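You operate a simulated robot arm through the tools that you are given. There is no shell and no other tool.

You are at the controls of a simulated robot arm. One attempt, no reset.

Task
Put things in order on the top of the steel table. At the end: the brown reference resistor stands where the silver medium round weight stood; the silver medium round weight stands where the grey stub stood; the silver small mandrel stands on top of the black soak plaque; the grey stub stands where the silver small mandrel stood; whatever was shut is shut again. Leave all else as you found it, and nothing knocked over.

It is judged by the outcome, as a careful person would: the job done as asked, and still so three seconds after it is handed in. It fails if anything else is knocked over, pushed out of place, dropped, spilled or broken.

Robot
A 6-joint arm with a two-finger parallel gripper, fixed in place. Base frame: the origin is on the floor under the middle of its stand, x ahead of it, y to its left, z up; the work surface is at about z = 800. Units: mm, degrees, N and s.
With the tool pointing down near the work surface it reaches from about 340 to 760 mm from the base axis. Its first joint turns from -66.0 to 66.0 degrees. Payload 2.45 kg.
The tool frame sits at the grasp point between the pads (the TCP): z along the fingers, y along the line on which they close. The tips reach 24 mm beyond it. Largest opening 68 mm; finger width 17, thickness 10; the body of the gripper, 40 by 70 mm, starts 41 mm behind the TCP.
Orientation is that of the tool frame in the base frame, as [roll, pitch, yaw] about the fixed x, y, z axes, in that order (R = Rz(yaw) Ry(pitch) Rx(roll)). With the fingers straight down and closing along the base's y, the tool's x points along the base's -x, its y along +y and its z along -z.

Tools
- The arm moves only by the tool drive_tool. Its argument "moves" is a list of rows, each an object of numbers (a shift or turn left out is 0, a gripper value left out holds the last): "tx", "ty", "tz": the shift along the base's x, y, z in mm; "ax", "ay", "az": the turn, a rotation vector about the base's x, y, z in degrees; "fingers": the finger opening in mm, from 0 to 68. In form: [{"tx": .., "ty": .., "tz": .., "ax": .., "ay": .., "az": .., "fingers": ..}, ...]. A call has 1 to 20 rows; each row shifts and turns the commanded pose from where the row before left it. Each row takes 0.2 s and may step no farther than 50 mm and 8.6 degrees from the row before; otherwise, or with a gripper value out of range, the whole call is refused. Where a pose cannot be reached the arm comes as near as it can. A force on the tool above 40 N (or 10 N above the force at the start of the call, whichever is more), or a blocked arm, ends the call early, and 0.2 s more pass. The fingers move at their own pace (about 108 mm/s each) and stop on an object; they squeeze with about 31 N. The grip force told is the motor's: it shows also when the fingers shut on nothing. Time passes only in rows, and 0.2 s behind the last, so rows that do not move let the fingers close. It gives the time, the measured TCP pose, the force on the tool (base axes), the opening and the grip force at its end, in the units of the frame above (readings bear some noise), with the torque about the TCP (base axes, N m) and any sound that the robot's microphone picked up.
- Cameras (640 x 400 px; columns grow to the right, rows downward): "scene" is fixed at [151.2, 408.5, 1455.9]; the picture's right is [-0.86, -0.51, 0.00], its down [-0.33, 0.55, -0.77] and it looks along [0.40, -0.66, -0.64] (base axes); focal length 333 px, centre (320, 200). "wrist" rides on the gripper at [84, 11, -75] in the tool frame; the picture's right is [-0.13, 0.99, 0.00], its down [-0.60, -0.08, -0.79] and it looks along [-0.79, -0.10, 0.61] (tool axes); focal length 251 px, centre (320, 200). There is no depth. A picture from a camera that has moved, and an enlarged one, comes with that camera's place and axes in the base frame and with its lens.
- snapshot(camera): a new picture of that camera. It takes no simulated time.
- zoom(camera, box): a new picture of the part [left, top, right, bottom] of that camera's present view, enlarged. It takes no simulated time.
- sign_off(): hands the job in; it is judged then, once.

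Places have to be worked out from the pictures, the camera data and where the tool is seen. Open the gripper and draw the arm clear of the work before you hand the job in, unless the task says otherwise.

The tools are called as name(argument=value, ...) on one line, values as JSON. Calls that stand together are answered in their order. drive_tool: Moves the arm, as the interface text tells. Its arguments: {"type":"object","properties":{"moves":{"type":"array","items":{"type":"object","properties":{"tx":{"type":"number"},"ty":{"type":"number"},"tz":{"type":"number"},"ax":{"type":"number"},"ay":{"type":"number"},"az":{"type":"number"},"fingers":{"type":"number"}}}}},"required":["moves"]} The other tools are called the same way: snapshot (camera) takes a picture; zoom (camera, box) takes an enlarged picture of a part of a camera's view; sign_off () hands the job in.

At the start:

```text
time: 0.0
ee_pos: [426.2, -94.9, 1072.9]
ee_rot: [-179.9, 0.1, -179.8]
contact_force: [-0.3, 0.2, -0.7]
moment: [-0.02, -0.01, -0.01]
width: 68.0
grip_force: 0.1
```

scene: 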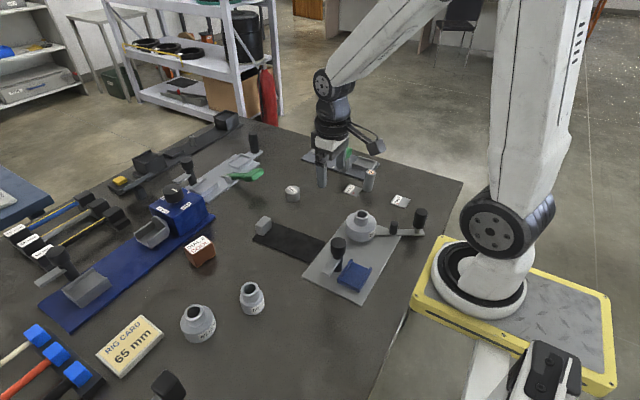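
wrist: 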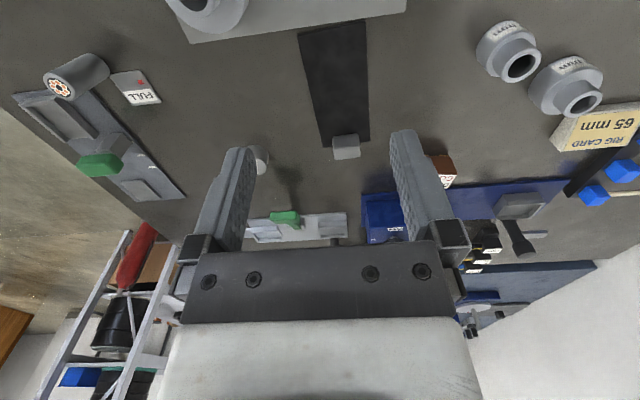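

I'll start by taking enlarged pictures of the parts of the table to identify the things named.

zoom(camera="scene", box=[240, 140, 460, 310])

zoom(camera="scene", box=[80, 100, 300, 240])

zoom(camera="scene", box=[0, 180, 300, 400])

zoom(camera="wrist", box=[0, 0, 320, 240])

zoom(camera="wrist", box=[320, 0, 640, 300])

```text
2.35 times, centred on (350, 225) of scene
camera zoom: at [151.2, 408.5, 1455.9], right [-0.86, -0.51, 0.0], down [-0.33, 0.55, -0.77], along [0.4, -0.66, -0.64], focal length 782 px, centre (249, 141)
```

zoom: 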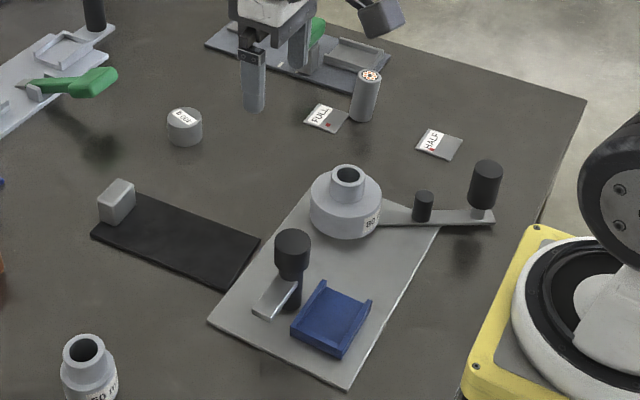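

```text
2.86 times, centred on (190, 170) of scene
camera zoom: at [151.2, 408.5, 1455.9], right [-0.86, -0.51, 0.0], down [-0.33, 0.55, -0.77], along [0.4, -0.66, -0.64], focal length 950 px, centre (691, 286)
```

zoom: 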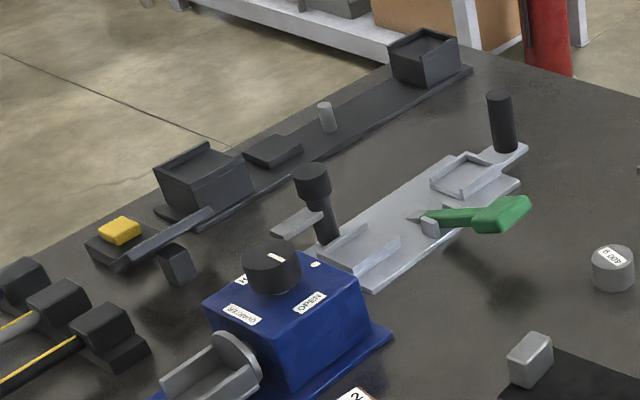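

```text
1.82 times, centred on (150, 290) of scene
camera zoom: at [151.2, 408.5, 1455.9], right [-0.86, -0.51, 0.0], down [-0.33, 0.55, -0.77], along [0.4, -0.66, -0.64], focal length 605 px, centre (629, 36)
```

zoom: 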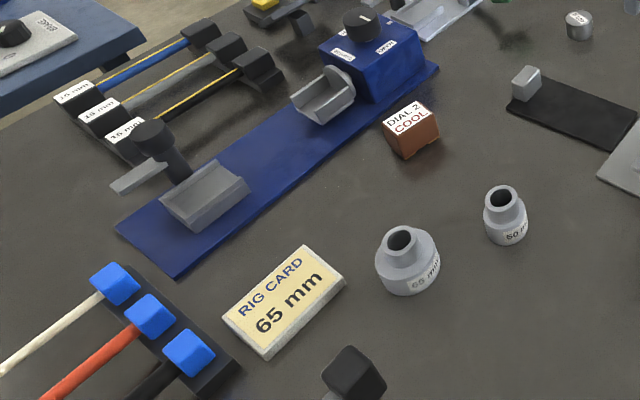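

```text
1.67 times, centred on (160, 120) of wrist
camera zoom: at [342.2, -83.4, 1148.1], right [0.13, 0.99, 0.0], down [0.6, -0.08, 0.79], along [0.79, -0.1, -0.61], focal length 419 px, centre (587, 333)
```

zoom: 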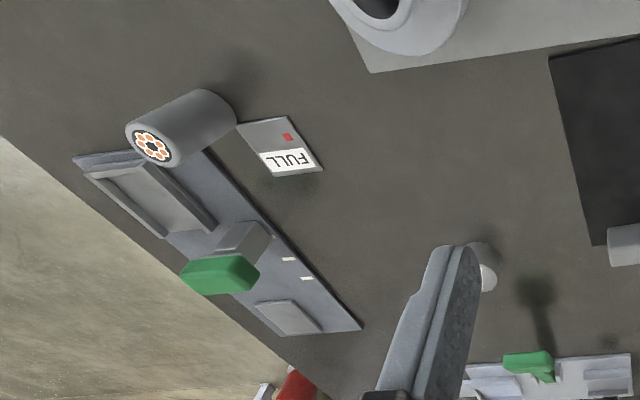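

```text
1.33 times, centred on (480, 150) of wrist
camera zoom: at [342.2, -83.4, 1148.1], right [0.13, 0.99, 0.0], down [0.6, -0.08, 0.79], along [0.79, -0.1, -0.61], focal length 335 px, centre (107, 267)
```

zoom: 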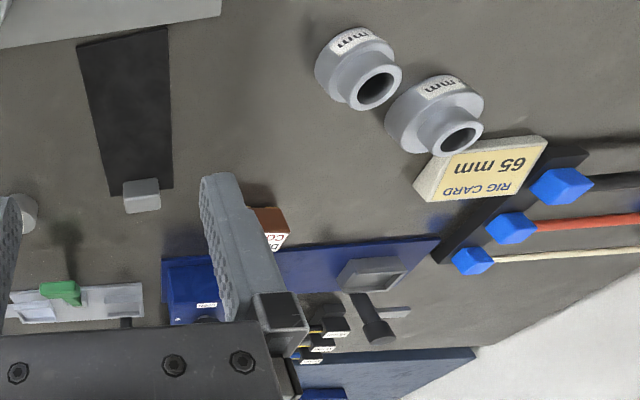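

I need finer detail of the small things, so I zoom further into each group.

zoom(camera="scene", box=[90, 100, 250, 200])

zoom(camera="scene", box=[270, 140, 430, 240])

zoom(camera="scene", box=[130, 170, 290, 270])

zoom(camera="scene", box=[90, 270, 290, 400])

zoom(camera="scene", box=[0, 170, 160, 310])

zoom(camera="scene", box=[290, 200, 450, 310])

```text
4.00 times, centred on (170, 150) of scene
camera zoom: at [151.2, 408.5, 1455.9], right [-0.86, -0.51, 0.0], down [-0.33, 0.55, -0.77], along [0.4, -0.66, -0.64], focal length 1330 px, centre (920, 400)
```

zoom: 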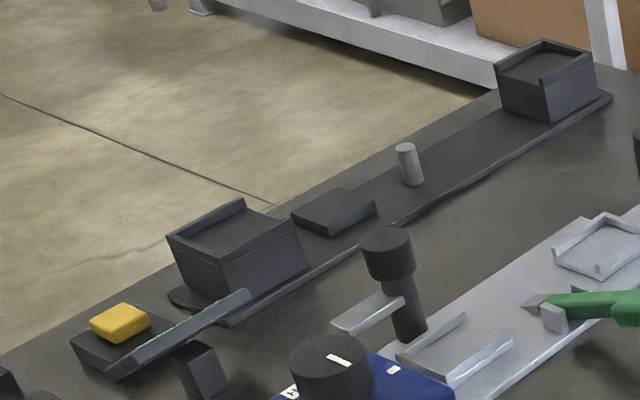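

```text
4.00 times, centred on (350, 190) of scene
camera zoom: at [151.2, 408.5, 1455.9], right [-0.86, -0.51, 0.0], down [-0.33, 0.55, -0.77], along [0.4, -0.66, -0.64], focal length 1330 px, centre (200, 240)
```

zoom: 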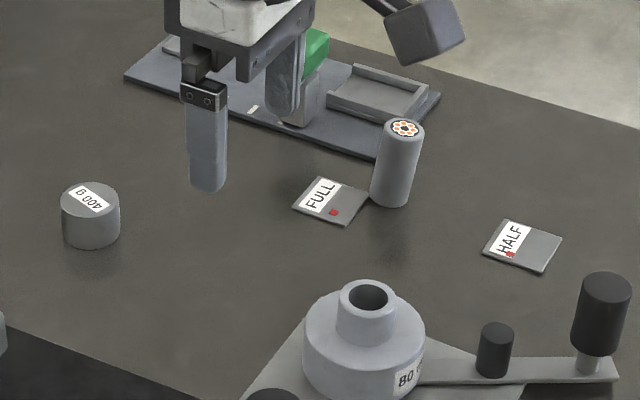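

```text
4.00 times, centred on (210, 220) of scene
camera zoom: at [151.2, 408.5, 1455.9], right [-0.86, -0.51, 0.0], down [-0.33, 0.55, -0.77], along [0.4, -0.66, -0.64], focal length 1330 px, centre (760, 120)
```

zoom: 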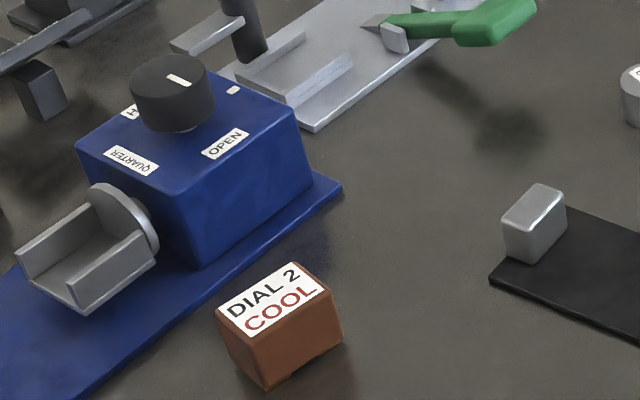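

```text
3.08 times, centred on (190, 335) of scene
camera zoom: at [151.2, 408.5, 1455.9], right [-0.86, -0.51, 0.0], down [-0.33, 0.55, -0.77], along [0.4, -0.66, -0.64], focal length 1023 px, centre (720, -215)
```

zoom: 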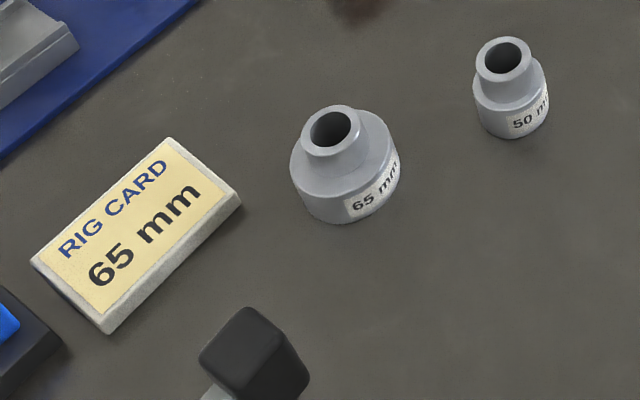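

```text
2.86 times, centred on (80, 240) of scene
camera zoom: at [151.2, 408.5, 1455.9], right [-0.86, -0.51, 0.0], down [-0.33, 0.55, -0.77], along [0.4, -0.66, -0.64], focal length 950 px, centre (1006, 86)
```

zoom: 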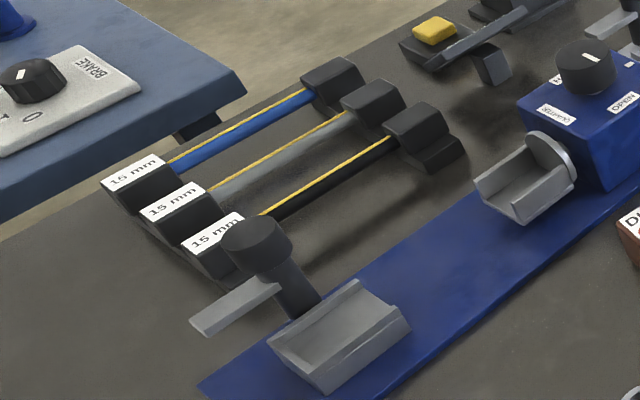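

```text
3.64 times, centred on (370, 255) of scene
camera zoom: at [151.2, 408.5, 1455.9], right [-0.86, -0.51, 0.0], down [-0.33, 0.55, -0.77], along [0.4, -0.66, -0.64], focal length 1209 px, centre (138, 0)
```

zoom: 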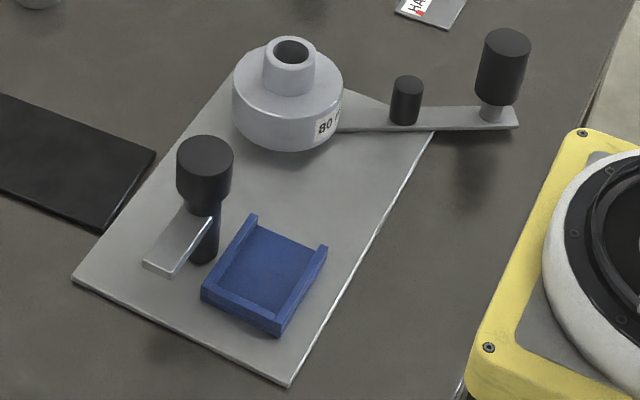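

The weights, mandrels and cable-like cylinder are visible, but a few names are still ambiguous. I'll tour with the wrist camera, starting by moving left at safe height to view the left half.

drive_tool(moves=[{"ty": 45}, {"ty": 45}, {"ty": 45}, {"ty": 45}, {"ty": 45, "tx": -20}, {"ty": 20, "tx": -20}, {}])

snapshot(camera="wrist")

snapshot(camera="scene")

```text
time: 1.6
ee_pos: [386.6, 153.2, 1071.8]
ee_rot: [-179.9, 0.1, -180.0]
contact_force: [0.4, 0.0, 0.5]
moment: [0.03, 0.02, 0.02]
width: 68.0
grip_force: 0.0
```

```text
taken
camera wrist: at [303.0, 163.9, 1147.1], right [0.13, 0.99, 0.0], down [0.6, -0.08, 0.79], along [0.79, -0.1, -0.61], focal length 251 px, centre (320, 200)
```

wrist: 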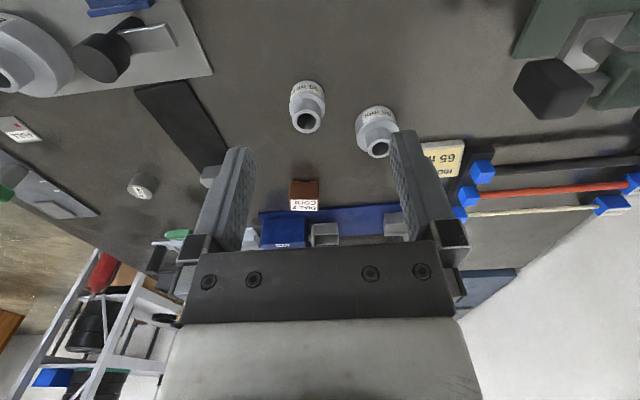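

```text
taken
```

scene: 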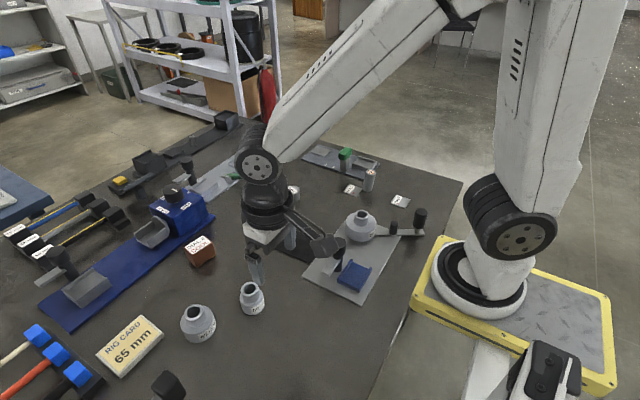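

The picture is rotated by 180 degrees (image-right is +y). I zoom on the green rig at top right and on the left side items.

zoom(camera="wrist", box=[440, 0, 640, 130])

zoom(camera="wrist", box=[240, 60, 480, 260])

zoom(camera="scene", box=[290, 130, 450, 230])

```text
3.08 times, centred on (540, 65) of wrist
camera zoom: at [303.0, 163.9, 1147.1], right [0.13, 0.99, 0.0], down [0.6, -0.08, 0.79], along [0.79, -0.1, -0.61], focal length 774 px, centre (-357, 615)
```

zoom: 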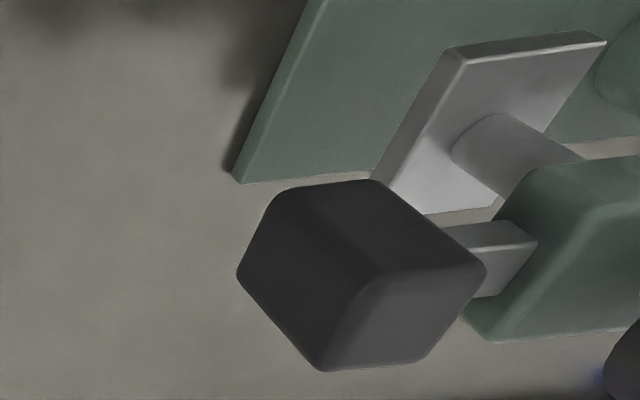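

```text
2.00 times, centred on (360, 160) of wrist
camera zoom: at [303.0, 163.9, 1147.1], right [0.13, 0.99, 0.0], down [0.6, -0.08, 0.79], along [0.79, -0.1, -0.61], focal length 503 px, centre (240, 280)
```

zoom: 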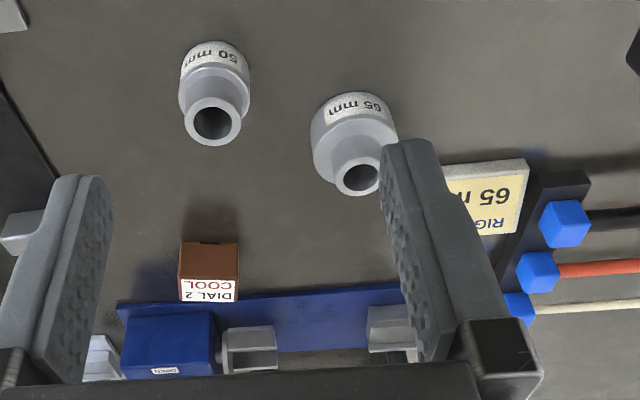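

```text
4.00 times, centred on (370, 180) of scene
camera zoom: at [151.1, 408.5, 1455.9], right [-0.86, -0.51, 0.0], down [-0.33, 0.55, -0.77], along [0.4, -0.66, -0.64], focal length 1330 px, centre (120, 280)
```

zoom: 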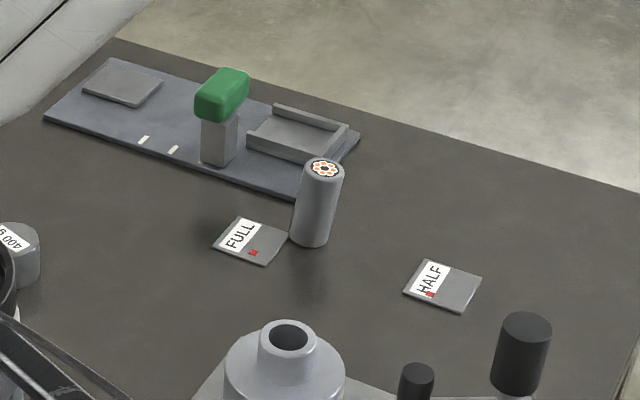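

I take a closer look at the grey block on the black plaque with the wrist camera first.

drive_tool(moves=[{"ty": -45, "tx": 10}, {"ty": -45, "tx": 10}, {"ty": -45, "tx": 10}, {"ty": -45, "tx": 10, "tz": -30}, {"ty": -30, "tx": 0, "tz": -40}, {"tz": -40}, {}])

snapshot(camera="wrist")

zoom(camera="wrist", box=[200, 60, 440, 260])

```text
refused: row 4 steps farther than a row can; nothing moved
```

```text
taken
camera wrist: at [303.0, 163.9, 1147.1], right [0.13, 0.99, 0.0], down [0.6, -0.08, 0.79], along [0.79, -0.1, -0.61], focal length 251 px, centre (320, 200)
```

wrist: 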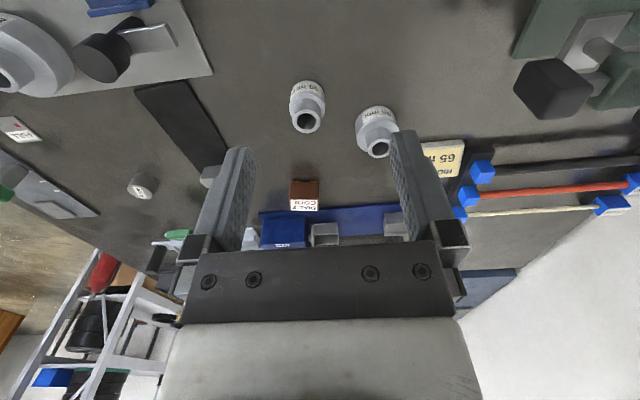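

```text
2.00 times, centred on (320, 160) of wrist
camera zoom: at [303.0, 163.9, 1147.1], right [0.13, 0.99, 0.0], down [0.6, -0.08, 0.79], along [0.79, -0.1, -0.61], focal length 503 px, centre (320, 280)
```

zoom: 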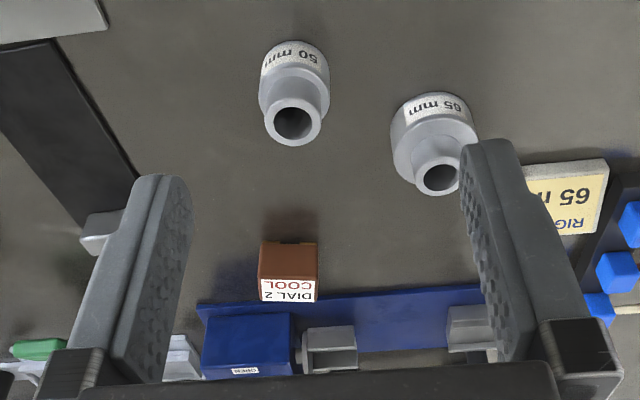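

The row was refused for a step over 50 mm; nothing moved. I repeat with smaller steps toward a viewpoint on the plaque.

drive_tool(moves=[{"ty": -45, "tx": 10}, {"ty": -45, "tx": 10}, {"ty": -45, "tx": 10}, {"ty": -35, "tx": 10, "tz": -25}, {"ty": -30, "tx": 0, "tz": -30}, {"tz": -35}, {"tz": -30}, {}])

snapshot(camera="wrist")

zoom(camera="wrist", box=[240, 100, 400, 240])

```text
time: 3.4
ee_pos: [425.5, -48.3, 948.7]
ee_rot: [-179.9, 0.1, -179.9]
contact_force: [-0.4, 1.1, -0.4]
moment: [-0.02, 0.0, 0.0]
width: 68.0
grip_force: 0.0
```

```text
taken
camera wrist: at [342.4, -38.2, 1025.3], right [0.13, 0.99, 0.0], down [0.6, -0.08, 0.79], along [0.79, -0.1, -0.61], focal length 251 px, centre (320, 200)
```

wrist: 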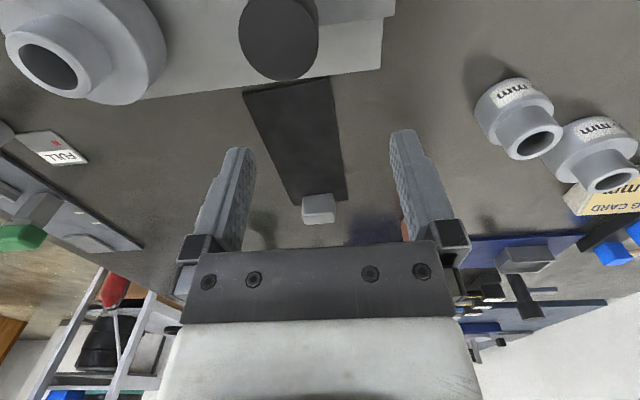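

```text
2.86 times, centred on (320, 170) of wrist
camera zoom: at [342.4, -38.2, 1025.3], right [0.13, 0.99, 0.0], down [0.6, -0.08, 0.79], along [0.79, -0.1, -0.61], focal length 718 px, centre (320, 286)
```

zoom: 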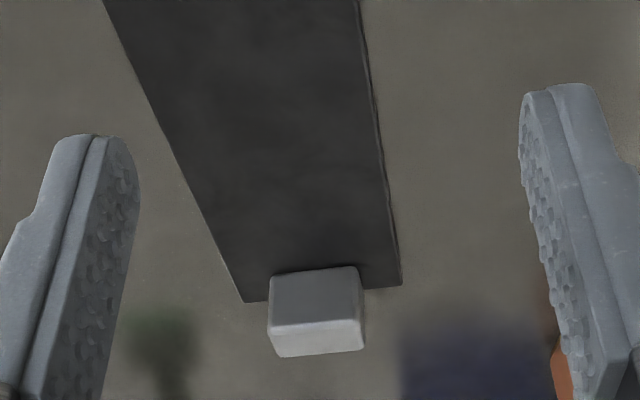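

The grey block sits across the plaque's end edge like a fixed grip, so the grey stub should be the cable-like cylinder by the FULL plate. I move right to look at that area closely.

drive_tool(moves=[{"tz": 45}, {"ty": -44, "tx": -18}, {"ty": -44, "tx": -18}, {"ty": -44, "tx": -18}, {"ty": -44, "tx": -18}, {"ty": -44, "tx": -18}, {"ty": -44, "tx": -18}, {"ty": -20, "tx": -15, "tz": -30}, {}])

snapshot(camera="wrist")

zoom(camera="wrist", box=[200, 40, 440, 240])

```text
time: 5.4
ee_pos: [302.7, -333.1, 967.9]
ee_rot: [-179.9, 0.1, -179.9]
contact_force: [0.7, 0.0, 0.3]
moment: [-0.01, -0.03, 0.0]
width: 68.2
grip_force: 0.0
```

```text
taken
camera wrist: at [219.1, -323.0, 1044.6], right [0.13, 0.99, 0.0], down [0.6, -0.08, 0.79], along [0.79, -0.1, -0.61], focal length 251 px, centre (320, 200)
```

wrist: 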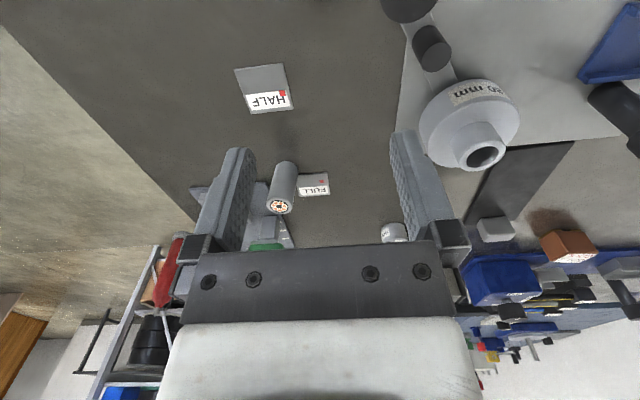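

```text
2.00 times, centred on (320, 140) of wrist
camera zoom: at [219.1, -323.0, 1044.6], right [0.13, 0.99, 0.0], down [0.6, -0.08, 0.79], along [0.79, -0.1, -0.61], focal length 503 px, centre (320, 320)
```

zoom: 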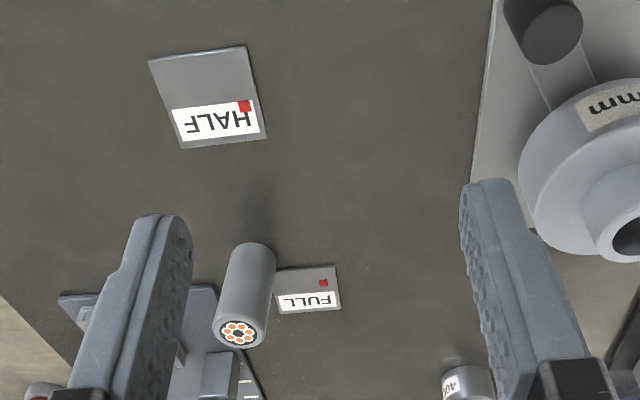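

The stub is a cylinder of about 28 mm across and 67 mm tall, right beside the FULL plate's corner. Now I go look at the brown block and the weight up close.

drive_tool(moves=[{"tz": 40}, {"ty": 43, "tx": 21}, {"ty": 43, "tx": 21}, {"ty": 43, "tx": 21}, {"ty": 43, "tx": 21}, {"ty": 43, "tx": 21}, {"ty": 43, "tx": 21}, {"ty": 43, "tx": 21}, {"ty": 43, "tx": 21}, {"ty": 43, "tx": 21}, {"ty": 43, "tx": 21}, {"tz": -40}, {}])

snapshot(camera="wrist")

zoom(camera="wrist", box=[230, 120, 410, 245])

```text
time: 8.2
ee_pos: [513.2, 93.8, 966.7]
ee_rot: [-179.9, 0.1, -180.0]
contact_force: [0.1, 0.5, -0.4]
moment: [0.03, 0.0, 0.0]
width: 68.0
grip_force: 0.0
```

```text
taken
camera wrist: at [429.2, 105.0, 1042.1], right [0.13, 0.99, 0.0], down [0.6, -0.08, 0.79], along [0.79, -0.1, -0.61], focal length 251 px, centre (320, 200)
```

wrist: 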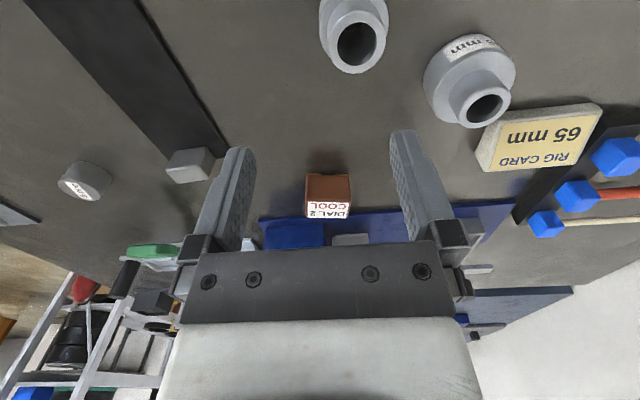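

```text
3.20 times, centred on (320, 182) of wrist
camera zoom: at [429.2, 105.0, 1042.1], right [0.13, 0.99, 0.0], down [0.6, -0.08, 0.79], along [0.79, -0.1, -0.61], focal length 805 px, centre (320, 256)
```

zoom: 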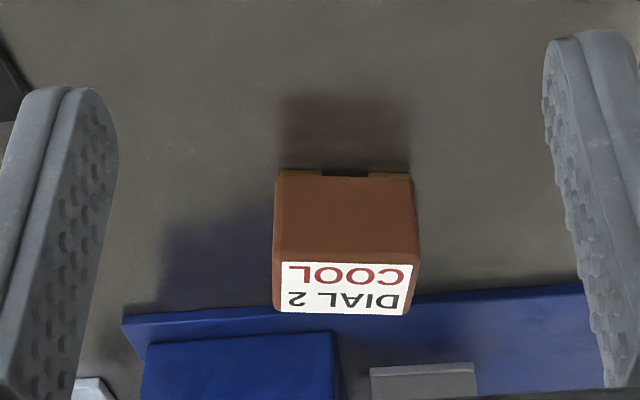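

The brown block has gold terminal strips under it, so it is the reference resistor (about 57 × 38 × 48 mm, turned about 10°). Next I hover over the 50 mm mandrel to refine its position.

drive_tool(moves=[{"tx": -16, "ty": 26}, {"tz": -35}, {}])

snapshot(camera="wrist")

zoom(camera="wrist", box=[240, 30, 400, 180])

zoom(camera="scene", box=[190, 220, 330, 330])

```text
time: 9.0
ee_pos: [497.8, 121.9, 933.7]
ee_rot: [-179.8, 0.1, -179.9]
contact_force: [-0.1, 0.1, -0.8]
moment: [0.03, -0.01, -0.03]
width: 68.0
grip_force: 0.1
```

```text
taken
camera wrist: at [414.0, 132.4, 1010.0], right [0.13, 0.99, 0.0], down [0.6, -0.08, 0.79], along [0.79, -0.1, -0.61], focal length 251 px, centre (320, 200)
```

wrist: 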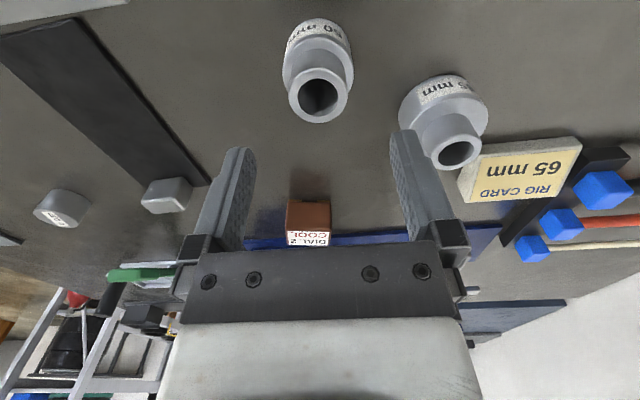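

```text
2.67 times, centred on (320, 105) of wrist
camera zoom: at [414.0, 132.4, 1010.0], right [0.13, 0.99, 0.0], down [0.6, -0.08, 0.79], along [0.79, -0.1, -0.61], focal length 670 px, centre (320, 453)
```

zoom: 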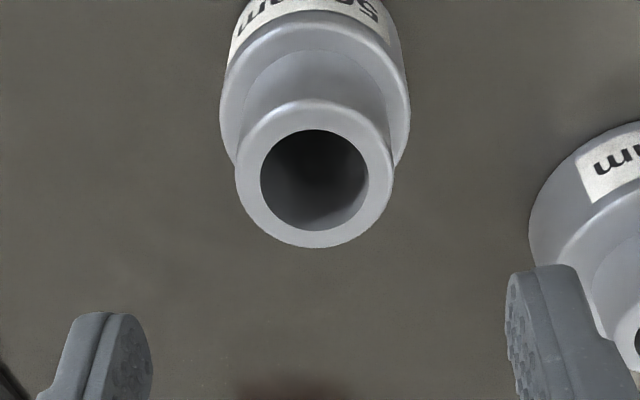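

```text
3.64 times, centred on (260, 275) of scene
camera zoom: at [151.2, 408.5, 1455.9], right [-0.86, -0.51, 0.0], down [-0.33, 0.55, -0.77], along [0.4, -0.66, -0.64], focal length 1209 px, centre (538, -73)
```

zoom: 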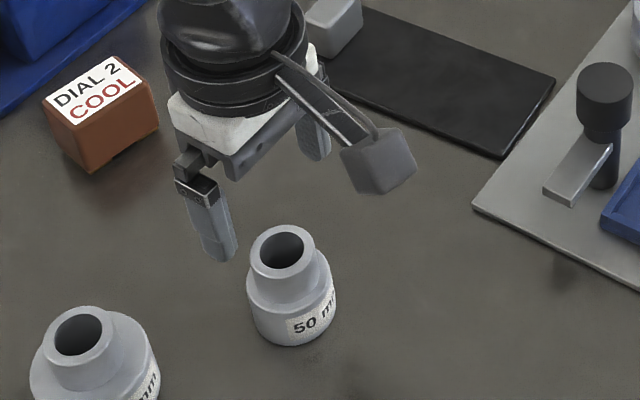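

Triangulating both views puts the 50 mm mandrel at about (502, 119.5), about 53 mm tall with the hub top near z = 853. I align over it and descend to just above the hub for a check.

drive_tool(moves=[{"tx": 4.5, "ty": -2.2}, {"tz": -25}, {"tz": -20}, {}])

snapshot(camera="wrist")

zoom(camera="scene", box=[190, 220, 330, 330])

```text
time: 10.0
ee_pos: [500.2, 120.3, 888.8]
ee_rot: [-179.9, 0.0, -179.9]
contact_force: [0.3, -0.6, -1.6]
moment: [0.04, -0.04, 0.01]
width: 67.9
grip_force: 0.1
```

```text
taken
camera wrist: at [417.8, 130.5, 964.7], right [0.13, 0.99, 0.0], down [0.6, -0.08, 0.79], along [0.79, -0.1, -0.61], focal length 251 px, centre (320, 200)
```

wrist: 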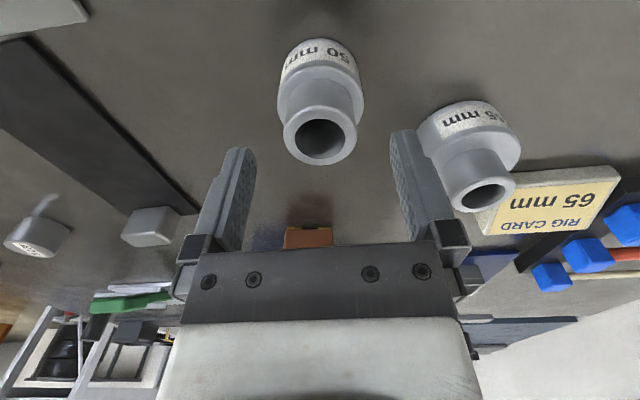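

```text
3.64 times, centred on (260, 275) of scene
camera zoom: at [151.2, 408.5, 1455.9], right [-0.86, -0.51, 0.0], down [-0.33, 0.55, -0.77], along [0.4, -0.66, -0.64], focal length 1209 px, centre (538, -73)
```

zoom: 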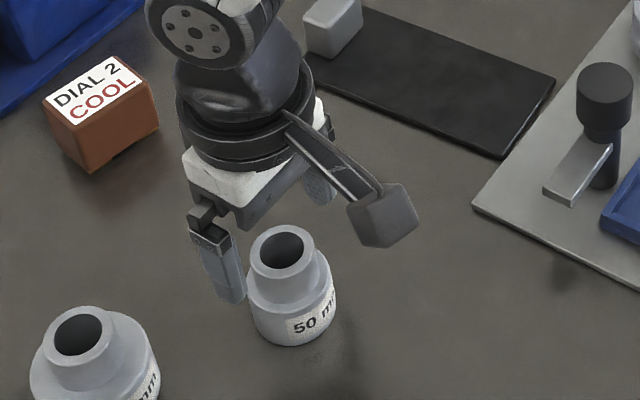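

The hub sits centred at column 320 and about 2 mm ahead of the TCP, so the mandrel is at about (502.5, 120). I descend to the body and close.

drive_tool(moves=[{"tx": 2, "tz": -20}, {"tz": -20}, {"tz": -19}, {}, {"fingers": 30}, {}, {}, {}])

snapshot(camera="wrist")

zoom(camera="scene", box=[190, 220, 330, 330])

```text
time: 11.8
ee_pos: [502.9, 121.1, 826.6]
ee_rot: [-179.9, 0.1, -179.9]
contact_force: [0.3, 0.1, 0.0]
moment: [0.03, -0.02, 0.01]
width: 49.8
grip_force: 31.2
```

```text
taken
camera wrist: at [420.4, 131.9, 902.3], right [0.13, 0.99, 0.0], down [0.6, -0.08, 0.79], along [0.79, -0.1, -0.61], focal length 251 px, centre (320, 200)
```

wrist: 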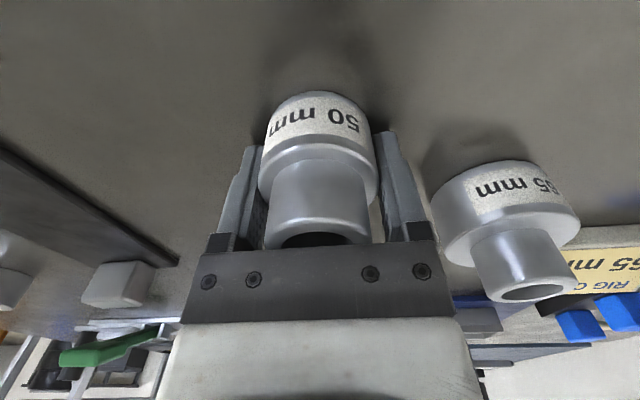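

```text
3.64 times, centred on (260, 275) of scene
camera zoom: at [151.2, 408.5, 1455.9], right [-0.86, -0.51, 0.0], down [-0.33, 0.55, -0.77], along [0.4, -0.66, -0.64], focal length 1209 px, centre (538, -73)
```

zoom: 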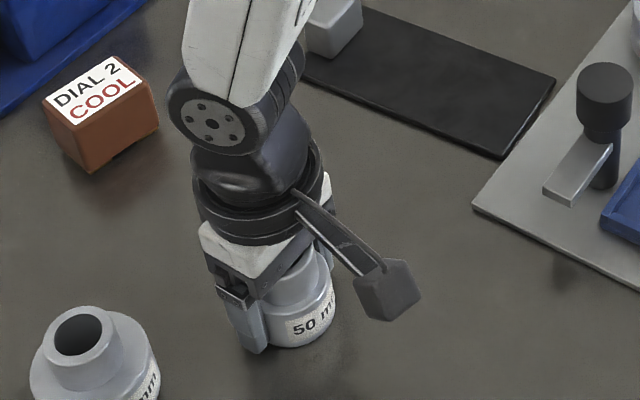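

The mandrel is gripped at 49.8 mm with TCP at (502.9, 121), so it stood at about (502.5, 120.5). I lift it and carry it over the middle of the black plaque.

drive_tool(moves=[{"tz": 15}, {"tz": 30}, {"tz": 30}, {"tx": 9.5, "ty": -40}, {"tx": 9.5, "ty": -40}, {"tx": 9.5, "ty": -40}, {"tx": 9.5, "ty": -40}, {"tx": 9.5, "ty": -40}, {}, {}])

snapshot(camera="wrist")

snapshot(camera="scene")

```text
time: 14.0
ee_pos: [551.3, -77.7, 902.7]
ee_rot: [-179.9, 0.0, -179.9]
contact_force: [-0.1, 0.1, -1.5]
moment: [0.0, 0.0, -0.01]
width: 49.5
grip_force: 31.0
```

```text
taken
camera wrist: at [466.9, -68.4, 978.2], right [0.13, 0.99, 0.0], down [0.6, -0.08, 0.79], along [0.79, -0.1, -0.61], focal length 251 px, centre (320, 200)
```

wrist: 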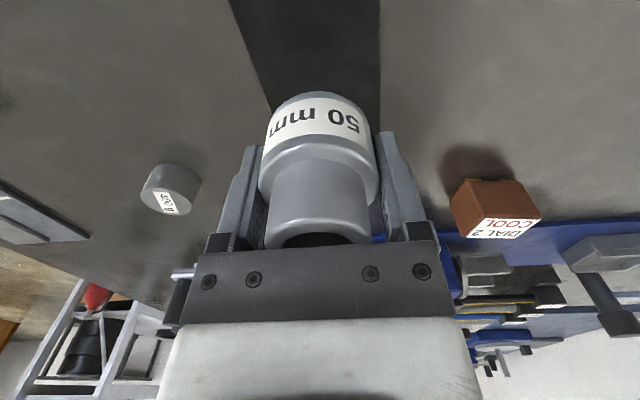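

```text
taken
```

scene: 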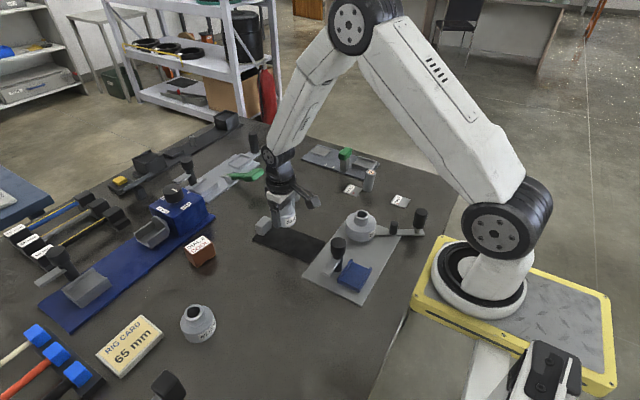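

The mandrel hangs right over the middle of the plaque (plaque y from about -118 to -38 here). I lower it gently toward contact.

drive_tool(moves=[{"tz": -30}, {"tz": -30}, {"tz": -5}, {}, {}])

zoom(camera="scene", box=[230, 180, 350, 270])

zoom(camera="wrist", box=[220, 40, 420, 180])

```text
time: 15.2
ee_pos: [550.6, -78.9, 836.8]
ee_rot: [-179.8, 0.1, -179.9]
contact_force: [-0.1, 0.4, -1.1]
moment: [0.01, 0.01, 0.01]
width: 49.8
grip_force: 31.0
```

```text
4.44 times, centred on (290, 225) of scene
camera zoom: at [151.2, 408.5, 1455.9], right [-0.86, -0.51, 0.0], down [-0.33, 0.55, -0.77], along [0.4, -0.66, -0.64], focal length 1478 px, centre (453, 89)
```

zoom: 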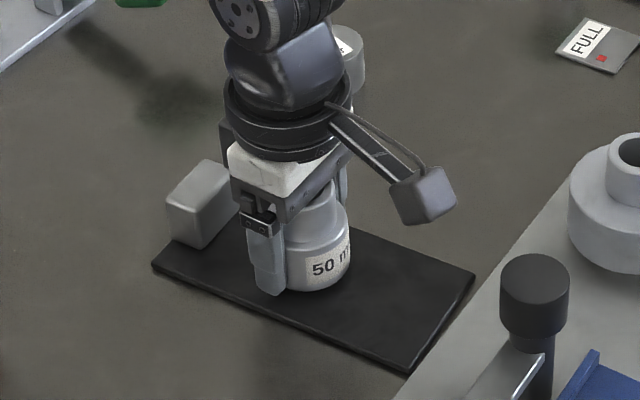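

```text
2.86 times, centred on (320, 110) of wrist
camera zoom: at [467.1, -68.7, 912.2], right [0.13, 0.99, 0.0], down [0.6, -0.08, 0.79], along [0.79, -0.1, -0.61], focal length 718 px, centre (320, 457)
```

zoom: 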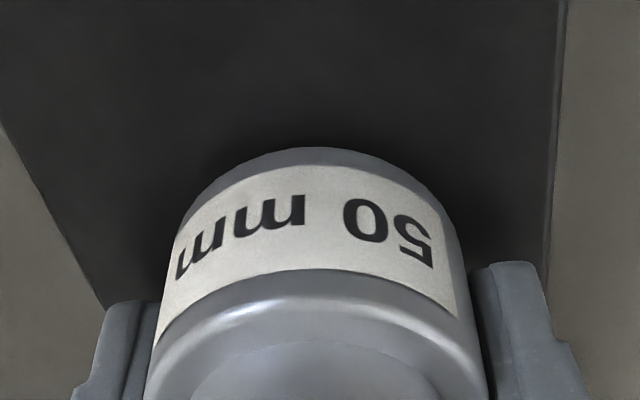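

No contact yet; I step down in 1 mm rows and watch the force.

drive_tool(moves=[{"tz": -1}, {"tz": -1}, {}])

drive_tool(moves=[{"tz": -1}, {}])

drive_tool(moves=[{"tz": -1}, {}])

```text
time: 16.0
ee_pos: [549.8, -78.9, 835.5]
ee_rot: [-179.8, 0.1, -179.8]
contact_force: [-0.2, -0.5, -1.8]
moment: [0.0, -0.04, -0.01]
width: 49.7
grip_force: 31.5
```

```text
time: 16.6
ee_pos: [549.5, -78.0, 834.8]
ee_rot: [-179.9, 0.1, -180.0]
contact_force: [-0.2, 0.1, -1.1]
moment: [0.01, 0.0, -0.03]
width: 49.6
grip_force: 30.9
```

```text
time: 17.2
ee_pos: [550.0, -79.4, 833.0]
ee_rot: [-179.9, 0.1, -179.9]
contact_force: [0.9, -0.2, -1.8]
moment: [0.0, -0.03, 0.02]
width: 49.8
grip_force: 31.1
```

Still only the load's own weight shows; I continue down.

drive_tool(moves=[{"tz": -1}, {}])

drive_tool(moves=[{"tz": -1}, {}])

drive_tool(moves=[{"tz": -1}, {}])

```text
time: 17.8
ee_pos: [549.4, -79.2, 832.5]
ee_rot: [-179.9, 0.2, -179.8]
contact_force: [0.0, 0.4, -2.1]
moment: [-0.01, -0.02, -0.01]
width: 49.9
grip_force: 30.8
```

```text
time: 18.4
ee_pos: [551.7, -79.2, 832.8]
ee_rot: [-179.8, 0.1, -179.9]
contact_force: [-4.2, 3.2, 14.8]
moment: [0.28, 0.21, 0.04]
width: 49.9
grip_force: 31.6
```

```text
time: 19.0
ee_pos: [550.5, -79.4, 832.2]
ee_rot: [-179.9, 0.2, -179.8]
contact_force: [-4.9, 5.3, 20.3]
moment: [0.24, 0.07, 0.01]
width: 49.5
grip_force: 31.5
```

Contact is made (about 20 N up). I relieve a little and open the fingers, then rise.

drive_tool(moves=[{"tz": 1}, {}, {"fingers": 60}, {"fingers": 68}, {}, {"tz": 5}, {"tz": 20}, {"tz": 30}, {"tz": 40}, {}])

snapshot(camera="wrist")

zoom(camera="scene", box=[230, 180, 350, 270])

```text
time: 21.2
ee_pos: [552.3, -79.1, 927.6]
ee_rot: [-179.9, 0.1, -179.9]
contact_force: [-0.1, -0.3, -0.3]
moment: [0.0, -0.01, 0.0]
width: 67.9
grip_force: 0.1
```

```text
taken
camera wrist: at [468.4, -69.2, 1003.6], right [0.13, 0.99, 0.0], down [0.6, -0.08, 0.79], along [0.79, -0.1, -0.61], focal length 251 px, centre (320, 200)
```

wrist: 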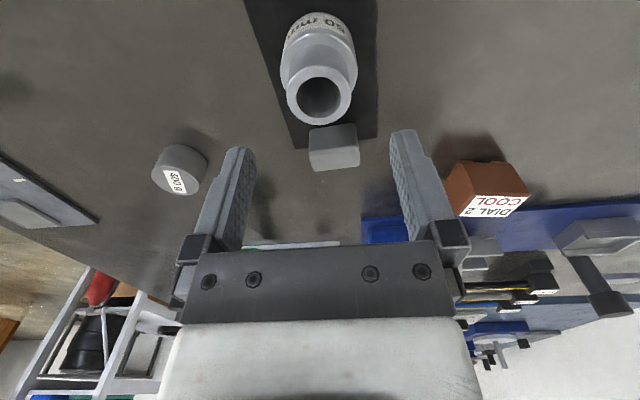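

```text
4.44 times, centred on (290, 225) of scene
camera zoom: at [151.2, 408.5, 1455.9], right [-0.86, -0.51, 0.0], down [-0.33, 0.55, -0.77], along [0.4, -0.66, -0.64], focal length 1478 px, centre (453, 89)
```

zoom: 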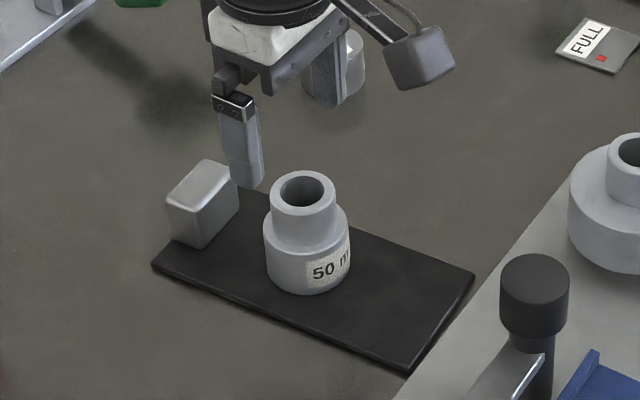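

The mandrel stands on the plaque and the plaque has not shifted. Let me check the weight's label, and move toward the stub for a close look.

zoom(camera="wrist", box=[130, 120, 230, 210])

drive_tool(moves=[{"tz": 35}, {"tx": -12, "ty": -40}, {"tx": -12, "ty": -40}, {"tx": -12, "ty": -40}, {"tx": -12, "ty": -40}, {"tx": -12, "ty": -40}, {"tx": -12, "ty": -40}, {"tx": -12, "ty": -40}, {"tx": -12, "ty": -38}, {}])

snapshot(camera="wrist")

zoom(camera="wrist", box=[220, 0, 420, 140])

zoom(camera="scene", box=[310, 130, 430, 220])

```text
4.44 times, centred on (180, 165) of wrist
camera zoom: at [468.4, -69.2, 1003.6], right [0.13, 0.99, 0.0], down [0.6, -0.08, 0.79], along [0.79, -0.1, -0.61], focal length 1118 px, centre (942, 356)
```

zoom: 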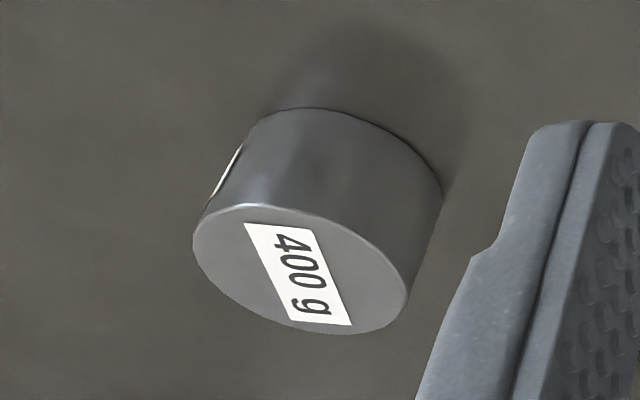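

```text
time: 23.4
ee_pos: [452.0, -396.3, 962.3]
ee_rot: [-180.0, 0.1, -179.9]
contact_force: [0.4, -0.1, 0.2]
moment: [0.0, 0.02, 0.0]
width: 68.1
grip_force: 0.0
```

```text
taken
camera wrist: at [369.4, -385.7, 1037.9], right [0.13, 0.99, 0.0], down [0.6, -0.08, 0.79], along [0.79, -0.1, -0.61], focal length 251 px, centre (320, 200)
```

wrist: 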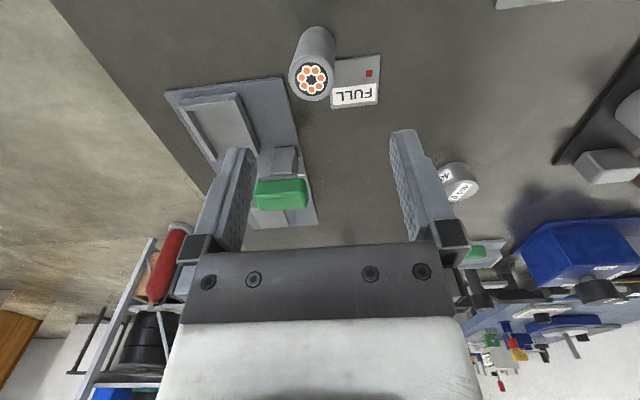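

```text
2.86 times, centred on (320, 70) of wrist
camera zoom: at [369.4, -385.7, 1037.9], right [0.13, 0.99, 0.0], down [0.6, -0.08, 0.79], along [0.79, -0.1, -0.61], focal length 718 px, centre (320, 571)
```

zoom: 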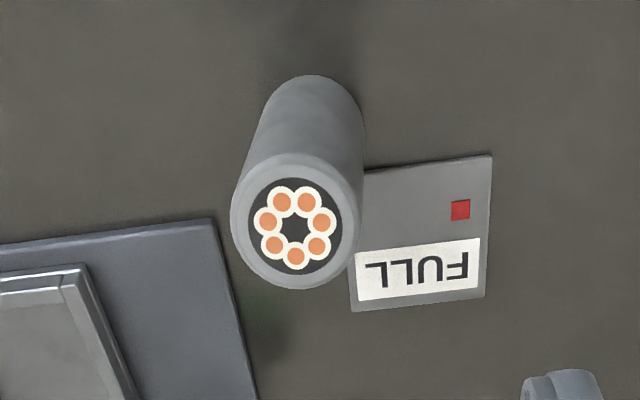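

```text
4.44 times, centred on (370, 175) of scene
camera zoom: at [151.2, 408.5, 1455.9], right [-0.86, -0.51, 0.0], down [-0.33, 0.55, -0.77], along [0.4, -0.66, -0.64], focal length 1478 px, centre (98, 311)
```

zoom: 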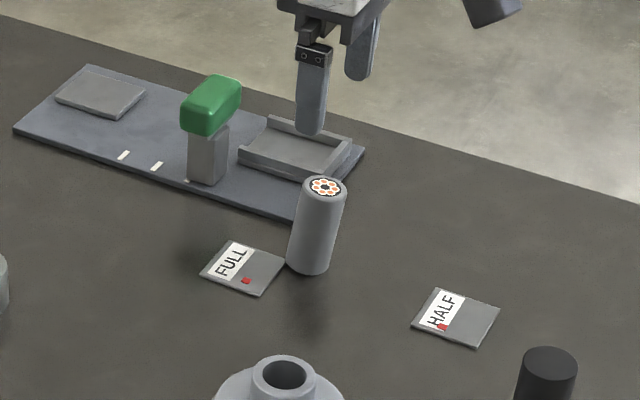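

The end face shows a multi-core cable cross-section, so it's the grey cable stub, about 32 mm across and 65 mm tall, near (455, -402). I align and go lower, staying above it, to refine.

drive_tool(moves=[{"tx": 3, "ty": -5, "tz": -25}, {"tz": -30, "fingers": 56}, {}])

snapshot(camera="wrist")

zoom(camera="wrist", box=[220, 20, 420, 160])

zoom(camera="scene", box=[310, 130, 430, 220])

```text
time: 24.2
ee_pos: [455.6, -402.4, 907.2]
ee_rot: [-179.9, 0.1, -180.0]
contact_force: [-0.1, 0.6, 0.4]
moment: [-0.01, -0.02, -0.01]
width: 55.9
grip_force: 0.1
```

```text
taken
camera wrist: at [372.1, -392.1, 983.6], right [0.13, 0.99, 0.0], down [0.6, -0.08, 0.79], along [0.79, -0.1, -0.61], focal length 251 px, centre (320, 200)
```

wrist: 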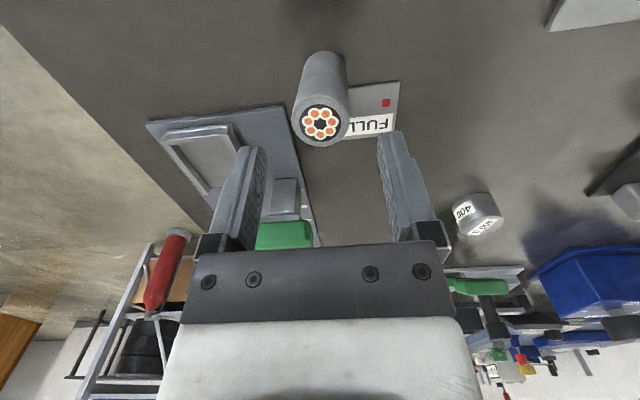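

```text
2.86 times, centred on (320, 90) of wrist
camera zoom: at [372.1, -392.1, 983.6], right [0.13, 0.99, 0.0], down [0.6, -0.08, 0.79], along [0.79, -0.1, -0.61], focal length 718 px, centre (320, 514)
```

zoom: 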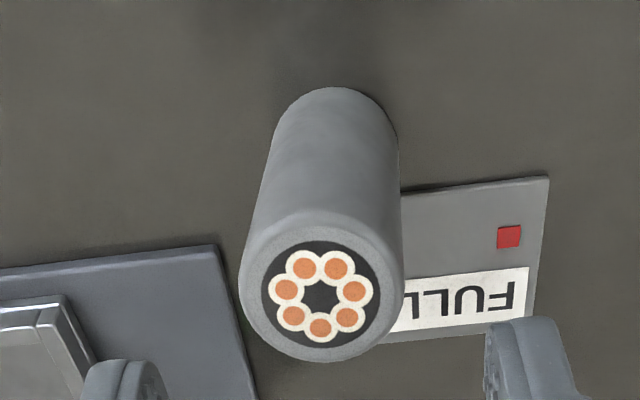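

```text
4.44 times, centred on (370, 175) of scene
camera zoom: at [151.2, 408.5, 1455.9], right [-0.86, -0.51, 0.0], down [-0.33, 0.55, -0.77], along [0.4, -0.66, -0.64], focal length 1478 px, centre (98, 311)
```

zoom: 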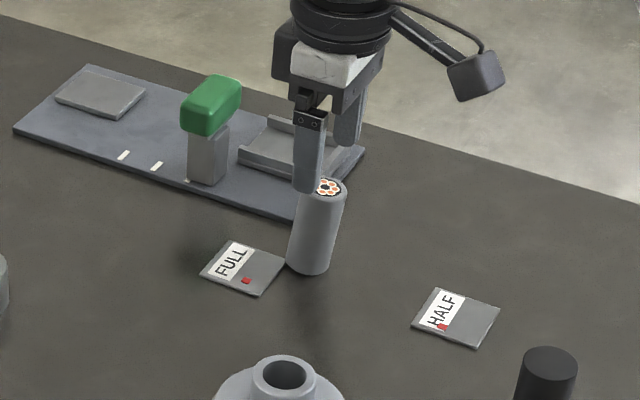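

Both views hint that the stub's top is offset from its base by about 5 mm, as if it leans slightly. I zoom in on its foot and the FULL plate corner.

zoom(camera="scene", box=[350, 165, 400, 200])

zoom(camera="wrist", box=[290, 40, 410, 150])

```text
11.43 times, centred on (375, 182) of scene
camera zoom: at [151.2, 408.5, 1455.9], right [-0.86, -0.51, 0.0], down [-0.33, 0.55, -0.77], along [0.4, -0.66, -0.64], focal length 3801 px, centre (-309, 400)
```

zoom: 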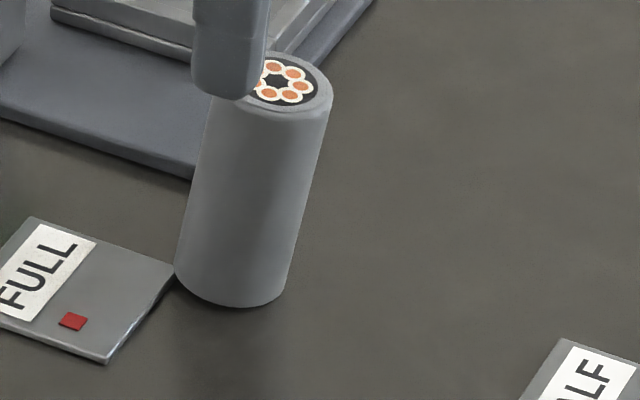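

```text
3.64 times, centred on (350, 95) of wrist
camera zoom: at [372.1, -392.1, 983.6], right [0.13, 0.99, 0.0], down [0.6, -0.08, 0.79], along [0.79, -0.1, -0.61], focal length 914 px, centre (211, 582)
```

zoom: 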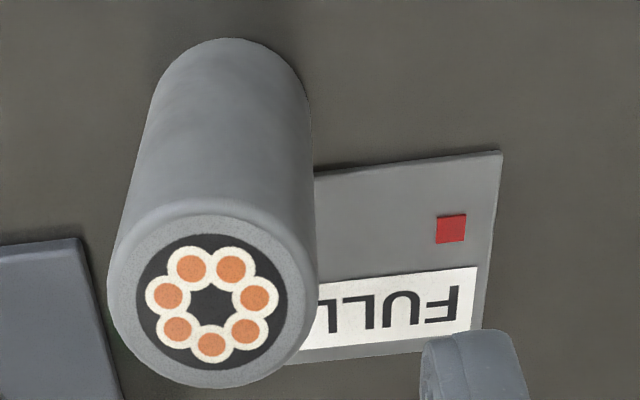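

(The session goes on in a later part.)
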